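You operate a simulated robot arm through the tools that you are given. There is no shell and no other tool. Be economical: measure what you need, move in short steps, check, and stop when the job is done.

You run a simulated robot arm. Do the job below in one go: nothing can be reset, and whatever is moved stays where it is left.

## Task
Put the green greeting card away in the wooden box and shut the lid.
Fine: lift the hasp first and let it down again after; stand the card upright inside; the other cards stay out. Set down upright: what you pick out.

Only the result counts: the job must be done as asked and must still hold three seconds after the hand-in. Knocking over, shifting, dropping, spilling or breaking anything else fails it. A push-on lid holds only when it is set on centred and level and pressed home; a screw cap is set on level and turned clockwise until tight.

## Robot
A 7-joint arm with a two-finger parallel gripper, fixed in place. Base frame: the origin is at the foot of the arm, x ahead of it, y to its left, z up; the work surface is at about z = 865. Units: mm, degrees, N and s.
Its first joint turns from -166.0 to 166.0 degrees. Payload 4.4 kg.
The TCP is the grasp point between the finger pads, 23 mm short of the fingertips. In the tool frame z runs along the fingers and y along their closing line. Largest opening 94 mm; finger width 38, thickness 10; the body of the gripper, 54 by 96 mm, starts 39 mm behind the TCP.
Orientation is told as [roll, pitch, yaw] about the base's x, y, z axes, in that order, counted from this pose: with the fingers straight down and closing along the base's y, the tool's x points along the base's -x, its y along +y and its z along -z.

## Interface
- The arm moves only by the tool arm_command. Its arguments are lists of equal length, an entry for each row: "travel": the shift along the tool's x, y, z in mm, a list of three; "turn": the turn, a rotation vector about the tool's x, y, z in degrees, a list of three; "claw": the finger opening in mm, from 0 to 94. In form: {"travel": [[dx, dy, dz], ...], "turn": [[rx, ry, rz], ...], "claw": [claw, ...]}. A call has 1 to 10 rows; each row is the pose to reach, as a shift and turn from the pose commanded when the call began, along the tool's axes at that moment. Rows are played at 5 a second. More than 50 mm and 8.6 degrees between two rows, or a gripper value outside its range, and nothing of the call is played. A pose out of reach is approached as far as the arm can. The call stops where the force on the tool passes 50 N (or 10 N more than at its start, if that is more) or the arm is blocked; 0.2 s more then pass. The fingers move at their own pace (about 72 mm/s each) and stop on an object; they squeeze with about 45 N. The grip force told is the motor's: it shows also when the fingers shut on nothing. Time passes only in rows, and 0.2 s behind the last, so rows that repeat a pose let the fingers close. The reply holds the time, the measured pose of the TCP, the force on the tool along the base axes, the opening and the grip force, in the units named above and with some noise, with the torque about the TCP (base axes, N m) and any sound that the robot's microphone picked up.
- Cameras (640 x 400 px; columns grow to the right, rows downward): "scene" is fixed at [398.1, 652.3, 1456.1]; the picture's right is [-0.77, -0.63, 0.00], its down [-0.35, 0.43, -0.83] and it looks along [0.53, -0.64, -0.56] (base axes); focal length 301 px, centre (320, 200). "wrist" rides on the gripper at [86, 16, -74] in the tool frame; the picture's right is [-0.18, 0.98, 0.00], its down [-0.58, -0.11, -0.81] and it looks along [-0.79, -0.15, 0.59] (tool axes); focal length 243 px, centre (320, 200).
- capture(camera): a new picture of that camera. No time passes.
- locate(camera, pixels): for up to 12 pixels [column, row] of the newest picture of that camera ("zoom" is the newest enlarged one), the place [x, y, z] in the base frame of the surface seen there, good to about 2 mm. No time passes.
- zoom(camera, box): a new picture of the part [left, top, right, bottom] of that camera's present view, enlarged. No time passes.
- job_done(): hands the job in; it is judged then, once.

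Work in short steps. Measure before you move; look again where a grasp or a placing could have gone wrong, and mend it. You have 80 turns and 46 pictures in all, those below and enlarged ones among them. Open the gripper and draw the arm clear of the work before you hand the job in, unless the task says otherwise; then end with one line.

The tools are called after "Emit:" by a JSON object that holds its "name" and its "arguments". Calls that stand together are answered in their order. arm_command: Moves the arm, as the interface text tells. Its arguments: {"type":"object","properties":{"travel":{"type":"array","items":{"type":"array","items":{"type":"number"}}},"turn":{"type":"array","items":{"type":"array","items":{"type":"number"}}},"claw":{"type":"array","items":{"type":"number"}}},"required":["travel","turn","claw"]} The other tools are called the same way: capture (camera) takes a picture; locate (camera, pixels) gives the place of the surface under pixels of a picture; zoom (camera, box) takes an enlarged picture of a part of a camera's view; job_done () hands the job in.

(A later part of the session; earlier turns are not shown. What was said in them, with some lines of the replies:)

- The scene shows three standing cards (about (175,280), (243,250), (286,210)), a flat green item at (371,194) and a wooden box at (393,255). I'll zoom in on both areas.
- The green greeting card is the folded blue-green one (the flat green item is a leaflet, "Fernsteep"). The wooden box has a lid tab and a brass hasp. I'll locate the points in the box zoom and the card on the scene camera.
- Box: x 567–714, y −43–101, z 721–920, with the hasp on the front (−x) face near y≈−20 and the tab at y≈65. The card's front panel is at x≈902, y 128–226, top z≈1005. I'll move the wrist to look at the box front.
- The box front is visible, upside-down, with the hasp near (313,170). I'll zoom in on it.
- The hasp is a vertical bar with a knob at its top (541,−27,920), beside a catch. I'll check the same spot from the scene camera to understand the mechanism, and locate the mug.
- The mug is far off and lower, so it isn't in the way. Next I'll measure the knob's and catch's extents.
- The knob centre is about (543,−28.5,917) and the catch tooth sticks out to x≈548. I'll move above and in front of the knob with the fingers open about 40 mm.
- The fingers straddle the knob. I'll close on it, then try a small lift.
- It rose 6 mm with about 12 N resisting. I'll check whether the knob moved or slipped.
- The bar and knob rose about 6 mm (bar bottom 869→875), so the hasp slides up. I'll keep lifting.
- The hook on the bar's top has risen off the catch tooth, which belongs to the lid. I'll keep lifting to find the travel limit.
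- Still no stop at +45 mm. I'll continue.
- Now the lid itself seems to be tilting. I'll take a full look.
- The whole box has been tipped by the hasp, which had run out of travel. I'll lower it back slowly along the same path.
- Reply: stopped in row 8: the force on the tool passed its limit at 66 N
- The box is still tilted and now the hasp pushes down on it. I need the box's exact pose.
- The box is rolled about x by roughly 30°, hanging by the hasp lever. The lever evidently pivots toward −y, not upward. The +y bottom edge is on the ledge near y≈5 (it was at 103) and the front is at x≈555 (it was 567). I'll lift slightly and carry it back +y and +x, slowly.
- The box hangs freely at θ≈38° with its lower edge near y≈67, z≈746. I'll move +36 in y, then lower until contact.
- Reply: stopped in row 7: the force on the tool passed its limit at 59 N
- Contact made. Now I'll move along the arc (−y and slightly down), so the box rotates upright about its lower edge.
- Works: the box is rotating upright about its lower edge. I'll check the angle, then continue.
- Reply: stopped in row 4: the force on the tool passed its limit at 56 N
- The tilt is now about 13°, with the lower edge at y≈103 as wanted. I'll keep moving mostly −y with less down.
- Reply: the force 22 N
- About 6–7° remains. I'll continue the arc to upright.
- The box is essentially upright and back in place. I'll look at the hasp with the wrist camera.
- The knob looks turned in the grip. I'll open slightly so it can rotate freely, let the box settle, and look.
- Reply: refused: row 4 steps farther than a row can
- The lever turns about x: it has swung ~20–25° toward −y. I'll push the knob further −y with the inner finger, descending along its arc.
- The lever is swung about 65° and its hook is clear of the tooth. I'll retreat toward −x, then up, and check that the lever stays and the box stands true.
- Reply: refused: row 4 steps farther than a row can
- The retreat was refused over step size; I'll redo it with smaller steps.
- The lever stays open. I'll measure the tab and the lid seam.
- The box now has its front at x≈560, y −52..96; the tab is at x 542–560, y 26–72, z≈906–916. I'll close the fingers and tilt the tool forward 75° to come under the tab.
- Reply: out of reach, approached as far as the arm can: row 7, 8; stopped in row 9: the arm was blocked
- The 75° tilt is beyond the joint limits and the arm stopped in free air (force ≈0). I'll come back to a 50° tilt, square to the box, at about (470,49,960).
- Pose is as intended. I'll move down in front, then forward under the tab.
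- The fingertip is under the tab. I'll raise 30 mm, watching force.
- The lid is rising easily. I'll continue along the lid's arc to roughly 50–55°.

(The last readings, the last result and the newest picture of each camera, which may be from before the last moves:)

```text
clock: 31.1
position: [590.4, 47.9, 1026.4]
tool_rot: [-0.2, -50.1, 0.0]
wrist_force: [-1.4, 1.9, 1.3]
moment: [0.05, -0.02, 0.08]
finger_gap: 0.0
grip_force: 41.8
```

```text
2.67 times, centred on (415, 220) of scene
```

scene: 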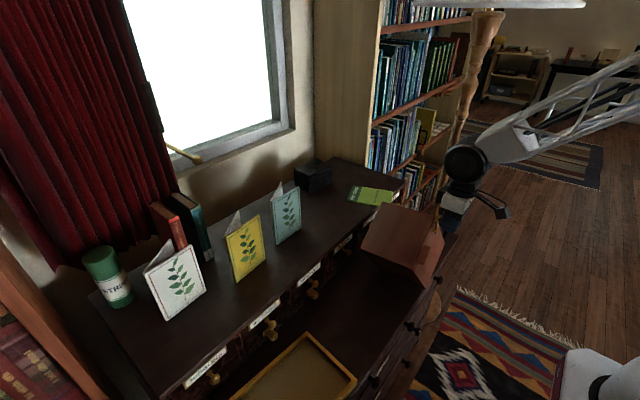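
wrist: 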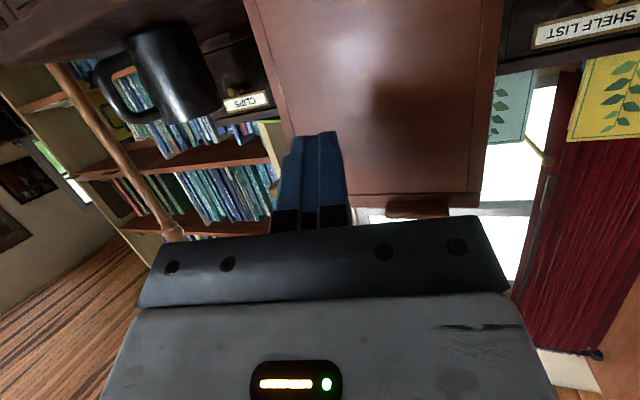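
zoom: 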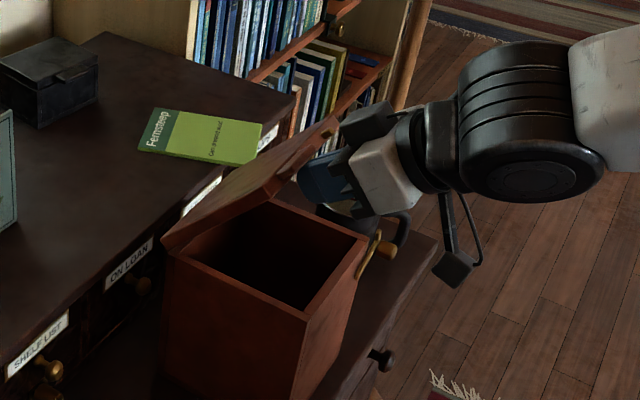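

The lid is at about 55°. I'll keep pushing it back past vertical.

Emit:
{"name": "arm_command", "arguments": {"travel": [[-22.1, 0, 7.6], [-41, 0, 17.8], [-59.9, 0, 29.4], [-73.7, 0, 42.6], [-85.7, 0, 58.6], [-91.9, 0, 69.1]], "turn": [[0, 0, 0], [0, 0, 0], [0, 0, 0], [0, 0, 0], [0, 0, 0], [0, 0, 0]], "claw": [0, 0, 0, 0, 0, 0]}}

Emit:
{"name": "capture", "arguments": {"camera": "scene"}}

```text
clock: 32.5
position: [702.6, 46.5, 1050.0]
tool_rot: [-0.1, -50.1, 0.1]
wrist_force: [-3.5, 1.0, 7.6]
moment: [-0.02, -0.21, 0.0]
finger_gap: 0.0
grip_force: 42.9
```

```text
10 pictures are left
```

scene: 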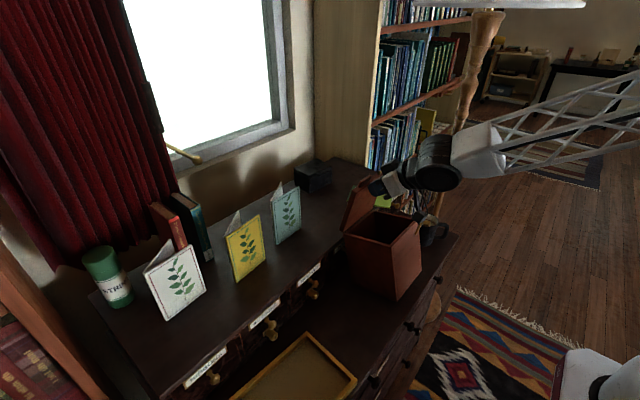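

The lid is now past vertical. I'll back the fingers away, bring the tool upright again, and head toward the card at a safe height.

Emit:
{"name": "arm_command", "arguments": {"travel": [[0, 0, -35], [0, 0, -70], [-22.7, 20, -89.6], [-54.7, 40, -98.1], [-82.9, 75, -95.7], [-99.6, 105, -83.6], [-119.5, 130, -67.7]], "turn": [[0, 0, 0], [0, 8.3, 0], [0, 16.6, 0], [0, 25, 0], [0, 33.3, 0], [0, 41.6, 0], [0, 50.1, 0]], "claw": [0, 0, 0, 10, 20, 30, 30]}}

Emit:
{"name": "zoom", "arguments": {"camera": "scene", "box": [330, 160, 450, 310]}}

```text
clock: 34.1
position: [725.3, 181.5, 1188.3]
tool_rot: [-0.1, 0.0, -0.1]
wrist_force: [0.3, -0.8, 1.0]
moment: [-0.01, -0.02, 0.03]
finger_gap: 30.0
grip_force: 0.2
```

```text
2.67 times, centred on (390, 235) of scene
```

zoom: 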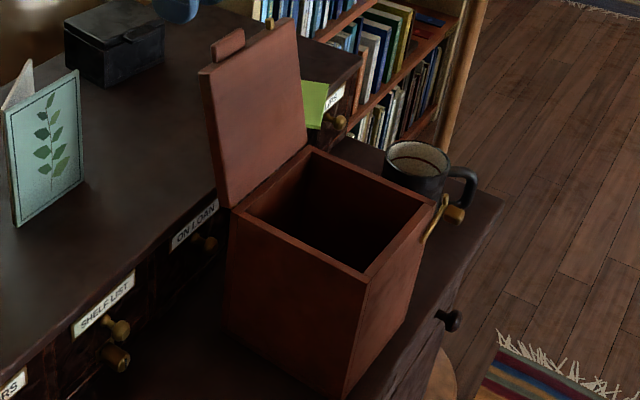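

The lid stays open past vertical. I'll measure the rim, the cavity and the lid.

Emit:
{"name": "locate", "arguments": {"camera": "zoom", "pixels": [[366, 279], [238, 208], [427, 198], [365, 270], [250, 208], [312, 150], [335, 235], [380, 190], [300, 180], [255, 100], [225, 185], [228, 42]]}}

Emit:
{"name": "arm_command", "arguments": {"travel": [[0, 0, 0], [-15, 0, 0], [-30, 0, 0], [-45, 0, 0], [-60, 0, 0], [-80, 0, 0], [-100, 0, 0], [-120, -2, 0], [-140, -5, 0], [-160, -10, 0]], "turn": [[0, 0, -8.2], [0, 0, -16.4], [0, 0, -24.6], [0, 0, -32.8], [0, 0, -41], [0, 0, -49.2], [0, 0, -57.4], [0, 0, -65.6], [0, 0, -73.8], [0, 0, -82]], "claw": [36, 36, 36, 36, 36, 36, 36, 36, 36, 36]}}

```text
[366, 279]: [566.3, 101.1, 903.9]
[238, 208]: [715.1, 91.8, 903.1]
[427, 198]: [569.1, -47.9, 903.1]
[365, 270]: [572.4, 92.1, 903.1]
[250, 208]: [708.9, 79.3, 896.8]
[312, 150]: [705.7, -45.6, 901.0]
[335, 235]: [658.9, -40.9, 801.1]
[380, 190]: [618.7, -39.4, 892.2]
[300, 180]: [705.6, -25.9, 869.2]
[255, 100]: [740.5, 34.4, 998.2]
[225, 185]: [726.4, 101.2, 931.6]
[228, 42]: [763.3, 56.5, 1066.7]
```

```text
clock: 36.3
position: [886.0, 168.9, 1186.6]
tool_rot: [-0.1, 0.1, 82.1]
wrist_force: [0.0, 0.8, 0.0]
moment: [-0.02, 0.02, -0.02]
finger_gap: 35.9
grip_force: 0.0
```

Rim z≈903, inner cavity about x 574–706, y −40..86. I'll finish the 90° yaw and go above the card panel at (904,152), z≈1060, then look.

Emit:
{"name": "arm_command", "arguments": {"travel": [[5, -7, 42], [10, -14, 84], [14.4, -20.2, 126]], "turn": [[0, 0, -2.6], [0, 0, -5.2], [0, 0, -7.9]], "claw": [28, 28, 28]}}

Emit:
{"name": "capture", "arguments": {"camera": "wrist"}}

Emit:
{"name": "locate", "arguments": {"camera": "wrist", "pixels": [[320, 150], [300, 160], [340, 160]]}}

```text
clock: 37.1
position: [902.9, 151.2, 1064.2]
tool_rot: [-0.1, 0.2, 90.0]
wrist_force: [-0.8, -0.8, 1.1]
moment: [-0.01, 0.0, 0.04]
finger_gap: 28.0
grip_force: 0.1
```

```text
8 pictures are left
```

wrist: 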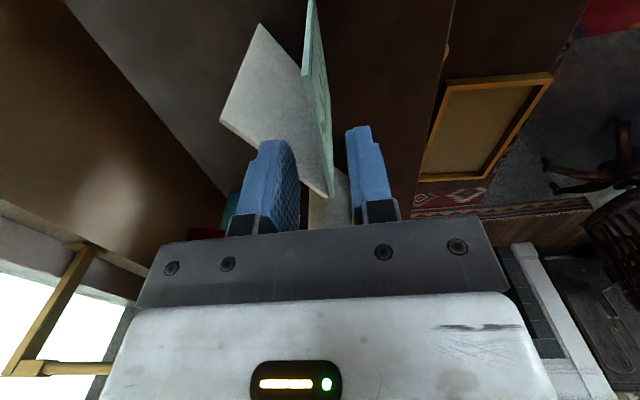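

```text
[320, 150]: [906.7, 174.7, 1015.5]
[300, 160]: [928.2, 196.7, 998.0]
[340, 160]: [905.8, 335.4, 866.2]
```

The fingers straddle the front panel, as seen at (320,150). I'll verify the panel and back-panel edges.

Emit:
{"name": "locate", "arguments": {"camera": "wrist", "pixels": [[325, 188], [310, 80], [331, 160], [318, 110], [224, 118], [260, 35], [312, 180], [280, 130]]}}

```text
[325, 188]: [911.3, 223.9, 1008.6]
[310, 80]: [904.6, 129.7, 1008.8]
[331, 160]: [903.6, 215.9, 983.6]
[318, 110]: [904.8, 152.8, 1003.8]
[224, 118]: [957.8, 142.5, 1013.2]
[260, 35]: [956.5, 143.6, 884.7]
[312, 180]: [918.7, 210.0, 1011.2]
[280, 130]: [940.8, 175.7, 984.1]
```

Geometry confirmed (panel x≈904–907, y 130–224; the V gap at y 170 reaches ≈940). I'll lower to TCP z≈997 and close.

Emit:
{"name": "arm_command", "arguments": {"travel": [[0, -2, 25], [0, -2, 50], [0, -2, 67], [0, -2, 67], [0, -2, 67], [0, -2, 67]], "turn": [[0, 0, 0], [0, 0, 0], [0, 0, 0], [0, 0, 0], [0, 0, 0], [0, 0, 0]], "claw": [28, 28, 28, 10, 0, 0]}}

```text
clock: 38.5
position: [905.7, 151.4, 992.7]
tool_rot: [-0.2, 0.1, 89.9]
wrist_force: [1.4, 0.2, -0.3]
moment: [0.04, 0.03, -0.02]
finger_gap: 2.8
grip_force: 45.2
```

Gripped (2.8 mm). I'll lift 70 mm and check.

Emit:
{"name": "arm_command", "arguments": {"travel": [[0, 0, -10], [0, 0, -30], [0, 0, -50], [0, 0, -70], [-6, 0, -85]], "turn": [[0, 0, 0], [0, 0, 0], [0, 0, 0], [0, 0, 0], [0, 0, 0]], "claw": [0, 0, 0, 0, 0]}}

Emit:
{"name": "capture", "arguments": {"camera": "scene"}}

```text
clock: 39.7
position: [907.8, 156.9, 1080.9]
tool_rot: [-0.1, 0.1, 89.7]
wrist_force: [-0.4, 0.1, -0.8]
moment: [-0.01, 0.02, -0.01]
finger_gap: 3.0
grip_force: 45.9
```

```text
7 pictures are left
```

scene: 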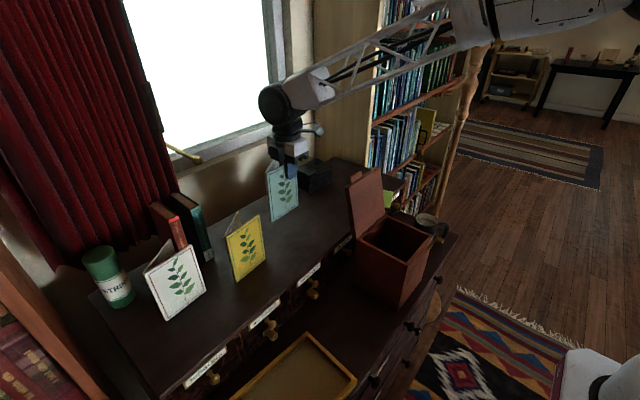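

Held upright. I'll measure the card's bottom relative to the TCP.

Emit:
{"name": "locate", "arguments": {"camera": "scene", "pixels": [[273, 219], [297, 205], [270, 176], [285, 195]]}}

Emit:
{"name": "arm_command", "arguments": {"travel": [[0, 40, 0], [0, 80, 0], [0, 120, 0], [0, 160, 0], [0, 200, 0], [0, 235, 0], [0, 268, 0]], "turn": [[0, 0, 0], [0, 0, 0], [0, 0, 0], [0, 0, 0], [0, 0, 0], [0, 0, 0], [0, 0, 0]], "claw": [0, 0, 0, 0, 0, 0, 0]}}

```text
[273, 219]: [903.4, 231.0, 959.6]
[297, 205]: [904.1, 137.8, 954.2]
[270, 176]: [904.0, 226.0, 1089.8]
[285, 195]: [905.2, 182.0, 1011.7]
```

```text
clock: 41.3
position: [636.2, 157.7, 1077.1]
tool_rot: [0.1, 0.1, 89.7]
wrist_force: [-1.0, 0.2, -0.1]
moment: [0.0, 0.01, -0.01]
finger_gap: 3.0
grip_force: 44.8
```

Card offsets: centre +26 in y, bottom ≈129 below the TCP. I'll move over the box centre (TCP x≈630, y≈−3), then lower partly in.

Emit:
{"name": "arm_command", "arguments": {"travel": [[40, 2, 0], [80, 4, 0], [120, 6, 0], [160, 6, 0]], "turn": [[0, 0, 0], [0, 0, 0], [0, 0, 0], [0, 0, 0]], "claw": [0, 0, 0, 0]}}

Emit:
{"name": "arm_command", "arguments": {"travel": [[0, 0, 20], [0, 0, 38]], "turn": [[0, 0, 0], [0, 0, 0]], "claw": [0, 0]}}

Emit:
{"name": "zoom", "arguments": {"camera": "scene", "box": [320, 130, 460, 300]}}

```text
clock: 42.3
position: [629.1, -2.7, 1077.2]
tool_rot: [-0.1, 0.1, 89.9]
wrist_force: [-0.9, 0.3, -0.3]
moment: [0.05, 0.01, 0.04]
finger_gap: 2.9
grip_force: 44.3
```

```text
clock: 42.9
position: [630.3, -2.0, 1040.7]
tool_rot: [-0.1, 0.1, 89.9]
wrist_force: [0.1, -0.3, -0.7]
moment: [0.0, -0.01, -0.01]
finger_gap: 2.6
grip_force: 45.0
```

```text
2.35 times, centred on (390, 215) of scene
```

zoom: 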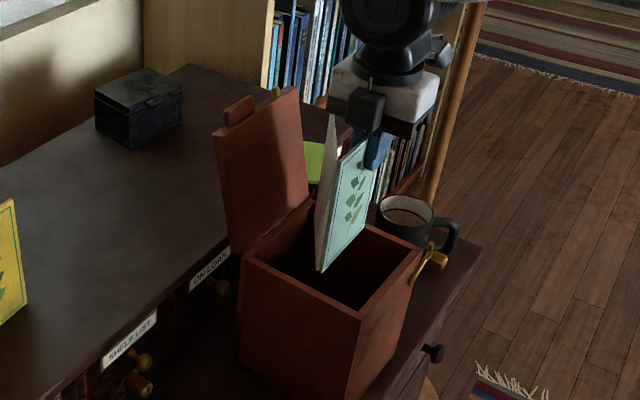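

The card is centred over the opening. I'll lower it into the box, slowing near the floor.

Emit:
{"name": "arm_command", "arguments": {"travel": [[0, 0, 20], [0, 0, 40], [0, 0, 60], [0, 0, 80], [0, 0, 100], [0, 0, 120], [0, 0, 140], [0, 0, 155], [0, 0, 163]], "turn": [[0, 0, 0], [0, 0, 0], [0, 0, 0], [0, 0, 0], [0, 0, 0], [0, 0, 0], [0, 0, 0], [0, 0, 0], [0, 0, 0]], "claw": [0, 0, 0, 0, 0, 0, 0, 0, 0]}}

Emit:
{"name": "arm_command", "arguments": {"travel": [[0, 0, 2], [0, 0, 4], [0, 0, 6], [0, 0, 8], [0, 0, 10], [0, 0, 12], [0, 0, 14], [0, 0, 16]], "turn": [[0, 0, 0], [0, 0, 0], [0, 0, 0], [0, 0, 0], [0, 0, 0], [0, 0, 0], [0, 0, 0], [0, 0, 0]], "claw": [0, 0, 0, 0, 0, 0, 0, 0]}}

```text
clock: 44.9
position: [632.7, -1.4, 878.2]
tool_rot: [-0.1, 0.0, 89.9]
wrist_force: [0.5, 0.1, -0.6]
moment: [-0.04, -0.06, -0.01]
finger_gap: 2.9
grip_force: 44.7
```

```text
clock: 46.7
position: [632.6, -1.1, 860.9]
tool_rot: [-0.1, 0.1, 89.9]
wrist_force: [0.1, 0.7, -0.3]
moment: [-0.01, 0.01, 0.0]
finger_gap: 2.5
grip_force: 45.0
```

No contact yet; I'll continue in fine steps.

Emit:
{"name": "arm_command", "arguments": {"travel": [[0, 0, 1.5], [0, 0, 3], [0, 0, 4.5], [0, 0, 6], [0, 0, 7.5]], "turn": [[0, 0, 0], [0, 0, 0], [0, 0, 0], [0, 0, 0], [0, 0, 0]], "claw": [0, 0, 0, 0, 0]}}

```text
clock: 47.9
position: [632.8, -3.2, 854.4]
tool_rot: [-0.3, 0.0, 89.9]
wrist_force: [-6.9, -3.3, 38.2]
moment: [0.1, 0.15, 0.17]
finger_gap: 3.0
grip_force: 45.2
```

Contact with the floor (38 N). I'll back off 2 mm, open to 24 mm, and withdraw straight up.

Emit:
{"name": "arm_command", "arguments": {"travel": [[0, 0, -2], [0, 0, -2], [0, 0, -2], [0, 0, -2]], "turn": [[0, 0, 0], [0, 0, 0], [0, 0, 0], [0, 0, 0]], "claw": [0, 10, 22, 22]}}

Emit:
{"name": "arm_command", "arguments": {"travel": [[0, 0, -10], [0, 0, -25], [0, 0, -45], [0, 0, -75], [0, 0, -115], [0, 0, -155], [0, 0, -195], [0, 0, -230]], "turn": [[0, 0, 0], [0, 0, 0], [0, 0, 0], [0, 0, 0], [0, 0, 0], [0, 0, 0], [0, 0, 0], [0, 0, 0]], "claw": [22, 22, 22, 22, 22, 22, 22, 22]}}

Emit:
{"name": "capture", "arguments": {"camera": "scene"}}

```text
clock: 48.9
position: [631.9, -2.1, 854.6]
tool_rot: [0.0, 0.1, 89.9]
wrist_force: [0.0, 0.0, 0.1]
moment: [-0.02, 0.03, -0.01]
finger_gap: 22.1
grip_force: 0.0
```

```text
clock: 50.7
position: [632.2, -4.1, 1085.5]
tool_rot: [0.0, 0.1, 89.9]
wrist_force: [-0.2, 0.3, -0.6]
moment: [-0.01, 0.0, 0.02]
finger_gap: 21.9
grip_force: 0.0
```

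```text
5 pictures are left
```

scene: 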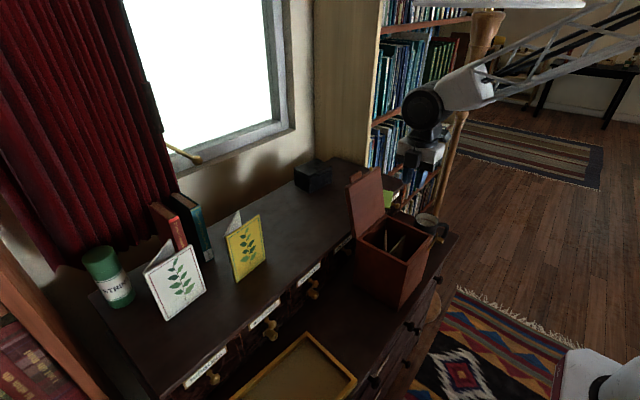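

The card stands inside the box, its top below the rim. To close gently I'll grip the tab by its sides and guide the lid down, so I need the opened lid's pose.

Emit:
{"name": "zoom", "arguments": {"camera": "scene", "box": [335, 155, 415, 245]}}

```text
4.44 times, centred on (375, 200) of scene
```

zoom: 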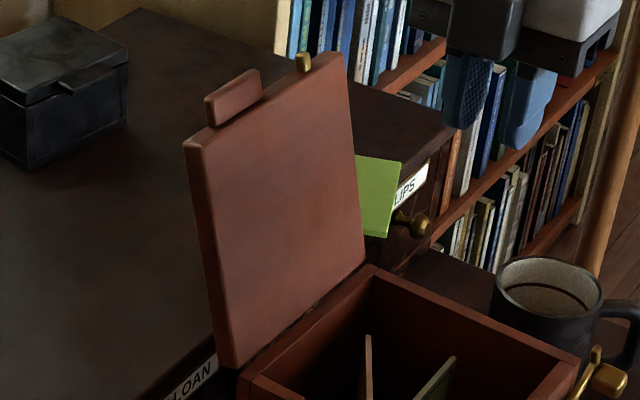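

Emit:
{"name": "locate", "arguments": {"camera": "zoom", "pixels": [[212, 112], [256, 88], [234, 100], [208, 98], [252, 72], [190, 148], [338, 58], [205, 200], [235, 360], [360, 262], [280, 200], [304, 64]]}}

```text
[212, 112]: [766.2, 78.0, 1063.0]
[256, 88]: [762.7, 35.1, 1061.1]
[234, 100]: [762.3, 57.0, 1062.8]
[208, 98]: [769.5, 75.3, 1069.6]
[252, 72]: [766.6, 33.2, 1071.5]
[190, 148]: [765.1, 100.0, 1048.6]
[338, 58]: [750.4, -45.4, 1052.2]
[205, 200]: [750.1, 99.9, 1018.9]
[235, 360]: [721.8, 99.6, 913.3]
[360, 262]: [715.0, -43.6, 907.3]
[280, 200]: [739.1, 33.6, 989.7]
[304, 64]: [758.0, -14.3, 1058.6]
```

Lid α≈107° (underside from (722,913) to (763,1050)); tab at y 33–78, x 762–775, z 1050–1073; hinge ≈(717,905). I'll rise, turn back to yaw 0 and move above the tab.

Emit:
{"name": "arm_command", "arguments": {"travel": [[0, 0, -35], [0, 0, -70], [0, 0, -105], [-10, -20, -105], [-20, -40, -105], [-30, -60, -105], [-40, -85, -105], [-50, -110, -105], [-55, -130, -105], [-60, -143, -105]], "turn": [[0, 0, 8.2], [0, 0, 16.4], [0, 0, 24.6], [0, 0, 32.8], [0, 0, 41], [0, 0, 49.2], [0, 0, 57.4], [0, 0, 65.6], [0, 0, 73.8], [0, 0, 82]], "claw": [22, 22, 22, 40, 62, 62, 62, 62, 62, 62]}}

Emit:
{"name": "arm_command", "arguments": {"travel": [[0, 0, 0]], "turn": [[0, 0, 7.9]], "claw": [62]}}

Emit:
{"name": "arm_command", "arguments": {"travel": [[0, 0, 0], [0, 0, 0]], "turn": [[0, 8.3, 0], [0, 16.6, 0]], "claw": [62, 62]}}

```text
clock: 52.9
position: [774.0, 58.6, 1192.3]
tool_rot: [-0.1, -0.2, 7.6]
wrist_force: [-0.2, -0.7, -0.2]
moment: [0.03, 0.01, -0.01]
finger_gap: 62.1
grip_force: 0.0
```

```text
clock: 53.3
position: [774.3, 58.4, 1193.1]
tool_rot: [0.0, 0.0, -0.1]
wrist_force: [0.2, 0.4, -0.1]
moment: [0.03, 0.01, 0.0]
finger_gap: 61.9
grip_force: 0.3
```

```text
clock: 53.9
position: [775.5, 57.7, 1192.2]
tool_rot: [-0.1, 16.6, -0.1]
wrist_force: [0.3, -0.6, 1.0]
moment: [-0.03, 0.05, 0.0]
finger_gap: 62.0
grip_force: 0.1
```

Aligned with the lid's plane. I'll descend along it to straddle the tab and close gently.

Emit:
{"name": "arm_command", "arguments": {"travel": [[-17, -1, 26], [-33, -2.2, 53], [-33, -2.2, 80], [-33, -2.2, 100], [-33, -2.2, 110], [-33, -2.2, 110]], "turn": [[0, 0, 0], [0, 0, 0], [0, 0, 0], [0, 0, 0], [0, 0, 0], [0, 0, 0]], "claw": [62, 62, 62, 62, 62, 62]}}

Emit:
{"name": "arm_command", "arguments": {"travel": [[0, 0, 0], [0, 0, 0], [0, 0, 0]], "turn": [[0, 0, 0], [0, 0, 0], [0, 0, 0]], "claw": [50, 40, 40]}}

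```text
clock: 55.3
position: [775.0, 54.7, 1076.7]
tool_rot: [-0.1, 16.5, -0.1]
wrist_force: [-0.4, -0.2, -0.2]
moment: [-0.02, 0.03, 0.04]
finger_gap: 61.9
grip_force: 0.0
```

```text
clock: 56.1
position: [774.2, 55.8, 1076.5]
tool_rot: [-0.2, 16.4, -0.1]
wrist_force: [1.1, -3.2, 0.3]
moment: [-0.01, -0.25, 0.13]
finger_gap: 49.6
grip_force: 45.0
```

The tab is gripped (49.6 mm). I'll swing the lid forward along its hinge arc, starting with 24° in small rows.

Emit:
{"name": "arm_command", "arguments": {"travel": [[12.7, 0, 0], [25.2, 0, 0.9], [37.8, 0, 2.7], [50.1, 0, 5.3], [62.2, 0, 8.8], [74.1, 0, 13]], "turn": [[0, -4, 0], [0, -8, 0], [0, -12, 0], [0, -16, 0], [0, -20, 0], [0, -24, 0]], "claw": [40, 40, 40, 40, 40, 40]}}

```text
clock: 57.5
position: [700.5, 54.7, 1083.9]
tool_rot: [-0.2, -7.4, -0.1]
wrist_force: [-0.6, 1.0, 0.1]
moment: [-0.01, 0.08, -0.1]
finger_gap: 49.7
grip_force: 45.2
```

Forces are negligible; I'll continue another 40°.

Emit:
{"name": "arm_command", "arguments": {"travel": [[12.6, 0, 0], [25, 0, 0.8], [37.5, 0, 2.6], [49.8, 0, 5.1], [61.9, 0, 8.6], [73.6, 0, 12.8], [85.1, 0, 17.9], [96.2, 0, 23.7], [106.8, 0, 30.4], [117, 0, 37.8]], "turn": [[0, -4, 0], [0, -8, 0], [0, -12, 0], [0, -16, 0], [0, -20, 0], [0, -24, 0], [0, -28, 0], [0, -32, 0], [0, -36, 0], [0, -40, 0]], "claw": [40, 40, 40, 40, 40, 40, 40, 40, 40, 40]}}

```text
clock: 59.7
position: [590.8, 56.6, 1032.2]
tool_rot: [-0.1, -47.6, 0.0]
wrist_force: [4.1, 1.5, -1.6]
moment: [0.12, 0.06, 0.2]
finger_gap: 50.0
grip_force: 11.3
```

The lid is at about 42°. I'll continue 12° more with the tilt.

Emit:
{"name": "arm_command", "arguments": {"travel": [[12.5, 0, 0], [25, 0, 0.5], [37.3, 0, 2.1]], "turn": [[0, -4, 0], [0, -8, 0], [0, -12, 0]], "claw": [40, 40, 40]}}

Emit:
{"name": "zoom", "arguments": {"camera": "scene", "box": [340, 150, 490, 300]}}

```text
clock: 60.5
position: [575.9, 57.2, 926.4]
tool_rot: [-1.9, -49.5, 1.4]
wrist_force: [-61.5, 0.5, 29.7]
moment: [0.72, -0.27, 1.11]
finger_gap: 50.1
grip_force: 11.0
stopped in row 3: the force on the tool passed its limit at 146 N (the readings are from after the stop); the commanded pose is now the measured one
```

```text
2.67 times, centred on (415, 225) of scene
```

zoom: 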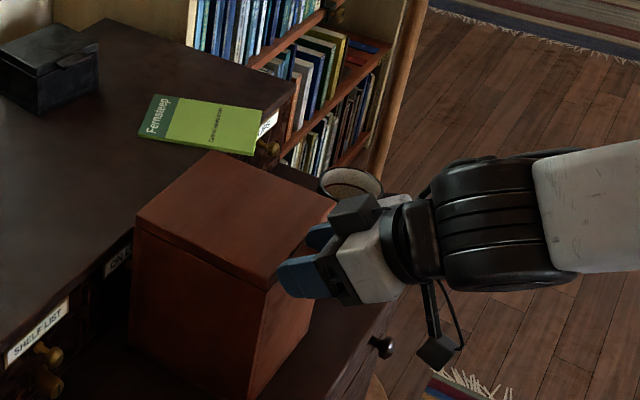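

The lid is down but the arm jumped near its reach limit and now presses on the box front. I'll open and back away toward −x at once.

Emit:
{"name": "arm_command", "arguments": {"travel": [[2, 0, -3], [7, 0, -8], [26, 0, -30], [45, 0, -53]], "turn": [[0, 0, 0], [0, 0, 0], [0, 0, 0], [0, 0, 0]], "claw": [60, 70, 70, 70]}}

```text
clock: 61.5
position: [506.0, 58.8, 924.5]
tool_rot: [-2.0, -49.4, 1.5]
wrist_force: [0.1, 0.3, 0.8]
moment: [-0.03, 0.06, 0.01]
finger_gap: 70.0
grip_force: 0.1
```

Clear. I'll bring the tool upright and back, then view the box.

Emit:
{"name": "arm_command", "arguments": {"travel": [[-5, 0, -21], [-10, 0, -42], [-15, 0, -63], [-20, 0, -84], [-25, 0, -105], [-30.4, 0, -126]], "turn": [[0, 8.2, 0], [0, 16.5, 0], [0, 24.7, 0], [0, 33, 0], [0, 41.2, 0], [0, 49.4, 0]], "claw": [70, 50, 50, 50, 50, 50]}}

Emit:
{"name": "zoom", "arguments": {"camera": "wrist", "box": [210, 60, 430, 225]}}

```text
clock: 62.9
position: [429.3, 58.6, 1027.6]
tool_rot: [-1.2, 0.2, 0.1]
wrist_force: [-0.6, -0.5, 0.4]
moment: [-0.01, 0.0, 0.0]
finger_gap: 50.3
grip_force: 0.1
```

```text
2.42 times, centred on (320, 142) of wrist
```

zoom: 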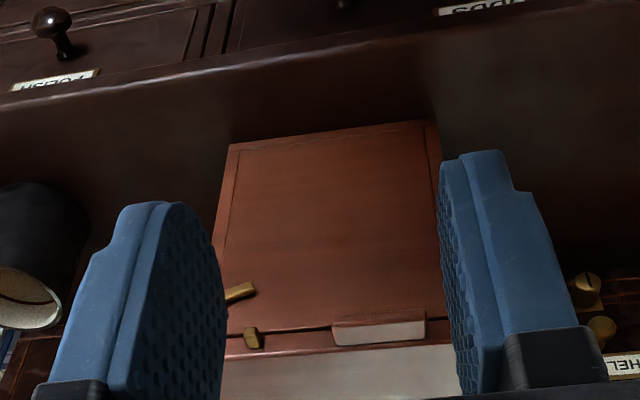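

The lid is shut. I'll measure the box front, the tooth and the visible bar end to infer the knob's position.

Emit:
{"name": "locate", "arguments": {"camera": "zoom", "pixels": [[252, 336], [250, 288], [230, 293], [340, 333], [425, 322], [300, 250], [300, 325], [300, 350], [430, 250], [232, 270], [242, 290], [380, 345]]}}

```text
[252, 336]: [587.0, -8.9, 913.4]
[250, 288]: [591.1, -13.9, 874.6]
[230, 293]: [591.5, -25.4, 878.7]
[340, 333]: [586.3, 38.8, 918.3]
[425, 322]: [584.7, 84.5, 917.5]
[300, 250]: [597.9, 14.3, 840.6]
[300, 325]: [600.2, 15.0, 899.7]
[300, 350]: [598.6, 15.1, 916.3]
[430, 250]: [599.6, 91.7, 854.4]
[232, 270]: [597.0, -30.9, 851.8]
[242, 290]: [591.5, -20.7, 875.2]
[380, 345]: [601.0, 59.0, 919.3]
```

The box slid back (front now x≈598) but stands square and shut. The lever is still at ~70°, so the knob should be near (574,−59,888). I'll roll the tool 40° so the lower finger can push the knob up and around its pivot (y≈−20, z≈877). First I go in front of it.

Emit:
{"name": "arm_command", "arguments": {"travel": [[-4, -24, 10], [-14, -48, 35], [-32, -72, 67], [-50, -97, 100], [-68, -121, 134]], "turn": [[-8.2, 0, 0], [-16.5, 0, 0], [-24.7, 0, 0], [-33, 0, 0], [-41.2, 0, 0]], "claw": [36, 36, 36, 36, 36]}}

```text
clock: 64.1
position: [497.8, -66.7, 897.6]
tool_rot: [40.0, 0.0, 0.2]
wrist_force: [-0.4, -0.8, 0.7]
moment: [0.0, 0.0, 0.04]
finger_gap: 36.1
grip_force: 0.0
```

Now I advance 59 mm so the fingers straddle the knob, watching for contact.

Emit:
{"name": "arm_command", "arguments": {"travel": [[-20, 0, 6.5], [-35, 0, 6.5], [-45, 0, 6.5], [-52, 0, 6.5], [-59, 0, 6.5]], "turn": [[0, 0, 0], [0, 0, 0], [0, 0, 0], [0, 0, 0], [0, 0, 0]], "claw": [36, 36, 36, 36, 36]}}

```text
clock: 65.3
position: [559.0, -60.8, 895.3]
tool_rot: [40.1, 0.2, 0.1]
wrist_force: [-8.6, -2.6, -1.1]
moment: [-0.06, 0.14, -0.15]
finger_gap: 37.2
grip_force: 1.5
```

There is light contact (−8.6 N in x). I'll close partway to find whether the knob is between the fingers.

Emit:
{"name": "arm_command", "arguments": {"travel": [[2, 0, 0], [2, 0, 0], [2, 0, 0], [2, 0, 0]], "turn": [[0, 0, 0], [0, 0, 0], [0, 0, 0], [0, 0, 0]], "claw": [30, 24, 18, 18]}}

```text
clock: 66.3
position: [556.5, -61.0, 893.7]
tool_rot: [40.0, 0.0, 0.1]
wrist_force: [0.4, -0.4, 0.1]
moment: [-0.03, 0.02, 0.01]
finger_gap: 18.2
grip_force: 0.0
```

The fingers closed freely, so the knob isn't between them. I'll back off, open, and look with the wrist camera.

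Emit:
{"name": "arm_command", "arguments": {"travel": [[30, 0, 0], [60, 0, -10], [90, 0, -25], [90, 0, -25]], "turn": [[0, 0, 0], [0, 0, 0], [0, 0, 0], [0, 0, 0]], "claw": [18, 50, 90, 94]}}

Emit:
{"name": "zoom", "arguments": {"camera": "wrist", "box": [200, 40, 440, 225]}}

```text
clock: 67.3
position: [465.5, -78.3, 913.4]
tool_rot: [40.0, 0.0, 0.0]
wrist_force: [-0.7, -0.3, 1.1]
moment: [-0.02, -0.01, 0.0]
finger_gap: 94.2
grip_force: 0.1
```

```text
2.16 times, centred on (320, 132) of wrist
```

zoom: 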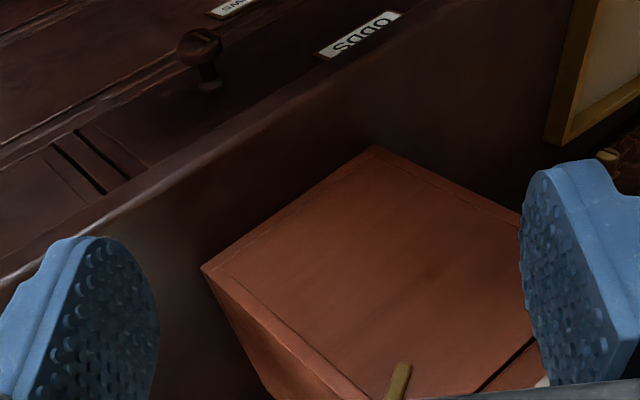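

The knob is hidden just below the frame, but the bar's end shows at (400,365)–(388,395). I'll locate it.

Emit:
{"name": "locate", "arguments": {"camera": "zoom", "pixels": [[402, 366], [398, 376], [394, 388], [392, 396], [345, 380], [205, 268], [480, 388], [300, 340], [386, 396], [408, 366]]}}

```text
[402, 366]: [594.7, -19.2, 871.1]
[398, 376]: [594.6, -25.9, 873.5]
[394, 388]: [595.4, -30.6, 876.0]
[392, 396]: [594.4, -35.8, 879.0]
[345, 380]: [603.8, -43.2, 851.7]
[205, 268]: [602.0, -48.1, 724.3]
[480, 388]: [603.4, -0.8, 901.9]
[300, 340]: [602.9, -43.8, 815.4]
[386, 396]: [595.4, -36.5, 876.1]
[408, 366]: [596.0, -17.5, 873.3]
```

The bar lies at φ≈70° with its tail at (−17.5,872), so the knob is near (581,−64,887) — further in x than I reached. I'll go in again with the centre corrected and x≈565.

Emit:
{"name": "arm_command", "arguments": {"travel": [[-10, -6.1, 24.1], [-40, -6.1, 24.1], [-65, -6.1, 24.1], [-80, -6.1, 24.1], [-90, -6.1, 24.1], [-99.5, -6.1, 24.1]], "turn": [[0, 0, 0], [0, 0, 0], [0, 0, 0], [0, 0, 0], [0, 0, 0], [0, 0, 0]], "claw": [46, 46, 46, 46, 46, 46]}}

Emit:
{"name": "arm_command", "arguments": {"travel": [[0, 0, 0], [0, 0, 0], [0, 0, 0]], "turn": [[0, 0, 0], [0, 0, 0], [0, 0, 0]], "claw": [40, 32, 32]}}

```text
clock: 68.7
position: [566.5, -67.4, 889.9]
tool_rot: [40.0, 0.3, 0.1]
wrist_force: [0.9, 0.4, 0.8]
moment: [-0.01, -0.02, -0.02]
finger_gap: 46.0
grip_force: 0.1
```

```text
clock: 69.5
position: [567.2, -67.3, 890.4]
tool_rot: [40.0, 0.0, 0.1]
wrist_force: [-0.3, -0.4, -0.5]
moment: [-0.03, -0.03, -0.01]
finger_gap: 32.1
grip_force: 0.0
```

Free of contact around the knob. I'll push along the tool's +y (up and toward +y) with the lower finger.

Emit:
{"name": "arm_command", "arguments": {"travel": [[0, 4, 0], [0, 8, -1], [0, 12, -2], [0, 16, -3], [0, 20, -4.5], [0, 24.5, -6]], "turn": [[0, 0, 0], [0, 0, 0], [0, 0, 0], [0, 0, 0], [0, 0, 0], [0, 0, 0]], "claw": [32, 32, 32, 32, 32, 32]}}

```text
clock: 70.9
position: [566.1, -51.7, 911.2]
tool_rot: [40.1, 0.0, 0.1]
wrist_force: [0.3, -0.5, -0.4]
moment: [-0.02, 0.04, -0.04]
finger_gap: 32.1
grip_force: 0.4
```

Now I'll close to see whether the knob is held.

Emit:
{"name": "arm_command", "arguments": {"travel": [[0, 0, 0], [0, 0, 0], [0, 0, 0]], "turn": [[0, 0, 0], [0, 0, 0], [0, 0, 0]], "claw": [24, 16, 10]}}

```text
clock: 71.7
position: [565.4, -50.6, 910.9]
tool_rot: [39.9, 0.1, 0.1]
wrist_force: [-2.6, -1.0, -8.7]
moment: [-0.29, 1.07, 0.42]
finger_gap: 14.4
grip_force: 44.9
```

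Gap 14.4 mm means the knob is held aligned, with the lever at φ≈40°. I'll rotate the lever rigidly about its pivot (−19.5,878), first by 24°.

Emit:
{"name": "arm_command", "arguments": {"travel": [[0, 3.2, 0], [0, 6.4, 0], [0, 9.6, 0.4], [0, 12.7, 0.9], [0, 15.7, 1.8], [0, 18.7, 2.8]], "turn": [[4, 0, 0], [8, 0, 0], [12, 0, 0], [16, 0, 0], [20, 0, 0], [24, 0, 0]], "claw": [10, 10, 10, 10, 10, 10]}}

```text
clock: 73.1
position: [566.7, -33.9, 920.5]
tool_rot: [16.0, 0.1, 0.1]
wrist_force: [-13.1, -7.8, -1.9]
moment: [-0.34, 0.71, -0.06]
finger_gap: 14.6
grip_force: 44.9
```

Going well. Now the last 16°, to bring the hook over the tooth.

Emit:
{"name": "arm_command", "arguments": {"travel": [[0, 3.2, 0], [0, 6.3, 0.2], [0, 9.4, 0.6], [0, 12.5, 1.2]], "turn": [[4, 0, 0], [8, 0, 0], [12, 0, 0], [16, 0, 0]], "claw": [10, 10, 10, 10]}}

```text
clock: 74.1
position: [565.9, -22.3, 923.9]
tool_rot: [-0.2, -0.1, 0.1]
wrist_force: [-1.7, -0.7, -8.7]
moment: [-0.08, 0.43, -0.04]
finger_gap: 14.5
grip_force: 45.1
```

The lever is back at vertical (roll 0, knob still aligned). I'll release, retreat toward −x, then up and clear.

Emit:
{"name": "arm_command", "arguments": {"travel": [[0, 0, 0], [0, 0, 0], [15, 0, 0], [40, 0, 0], [75, 0, 0], [105, 0, -30], [120, 0, -75], [120, 0, -120], [120, 0, -165], [120, 0, -200]], "turn": [[0, 0, 0], [0, 0, 0], [0, 0, 0], [0, 0, 0], [0, 0, 0], [0, 0, 0], [0, 0, 0], [0, 0, 0], [0, 0, 0], [0, 0, 0]], "claw": [20, 22, 22, 22, 22, 30, 40, 60, 80, 94]}}

Emit:
{"name": "zoom", "arguments": {"camera": "scene", "box": [300, 150, 480, 310]}}

```text
clock: 76.3
position: [443.9, -24.8, 1123.9]
tool_rot: [0.1, 0.0, 0.1]
wrist_force: [-0.1, 0.3, -0.1]
moment: [0.01, 0.0, -0.02]
finger_gap: 93.8
grip_force: 0.1
```

```text
2.50 times, centred on (390, 230) of scene
```

zoom: 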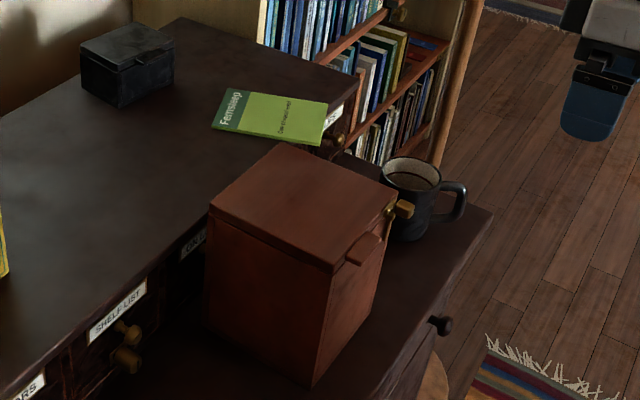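

The lid is shut and the hasp is back at the tooth. A final check on lid level and box pose.

Emit:
{"name": "locate", "arguments": {"camera": "zoom", "pixels": [[215, 205], [280, 150], [390, 190], [333, 265], [312, 380], [405, 210], [390, 207], [365, 250]]}}

```text
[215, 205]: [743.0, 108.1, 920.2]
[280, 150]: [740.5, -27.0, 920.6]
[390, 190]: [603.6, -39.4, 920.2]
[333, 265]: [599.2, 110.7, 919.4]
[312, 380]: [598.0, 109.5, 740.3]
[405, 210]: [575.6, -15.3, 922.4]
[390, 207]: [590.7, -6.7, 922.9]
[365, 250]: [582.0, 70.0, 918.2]
```

The lid is level at z≈920 on all corners, as at the start. The knob is at (576,−15,922), the closed height, and the arm is clear.

Emit:
{"name": "job_done", "arguments": {}}

```text
The job is handed in.
```

The green greeting card is standing upright in the wooden box, the lid is shut and the hasp is back down; the box itself was tipped while I worked the hasp and ended up about 32 mm further back than it started, and the other cards were left where they were.
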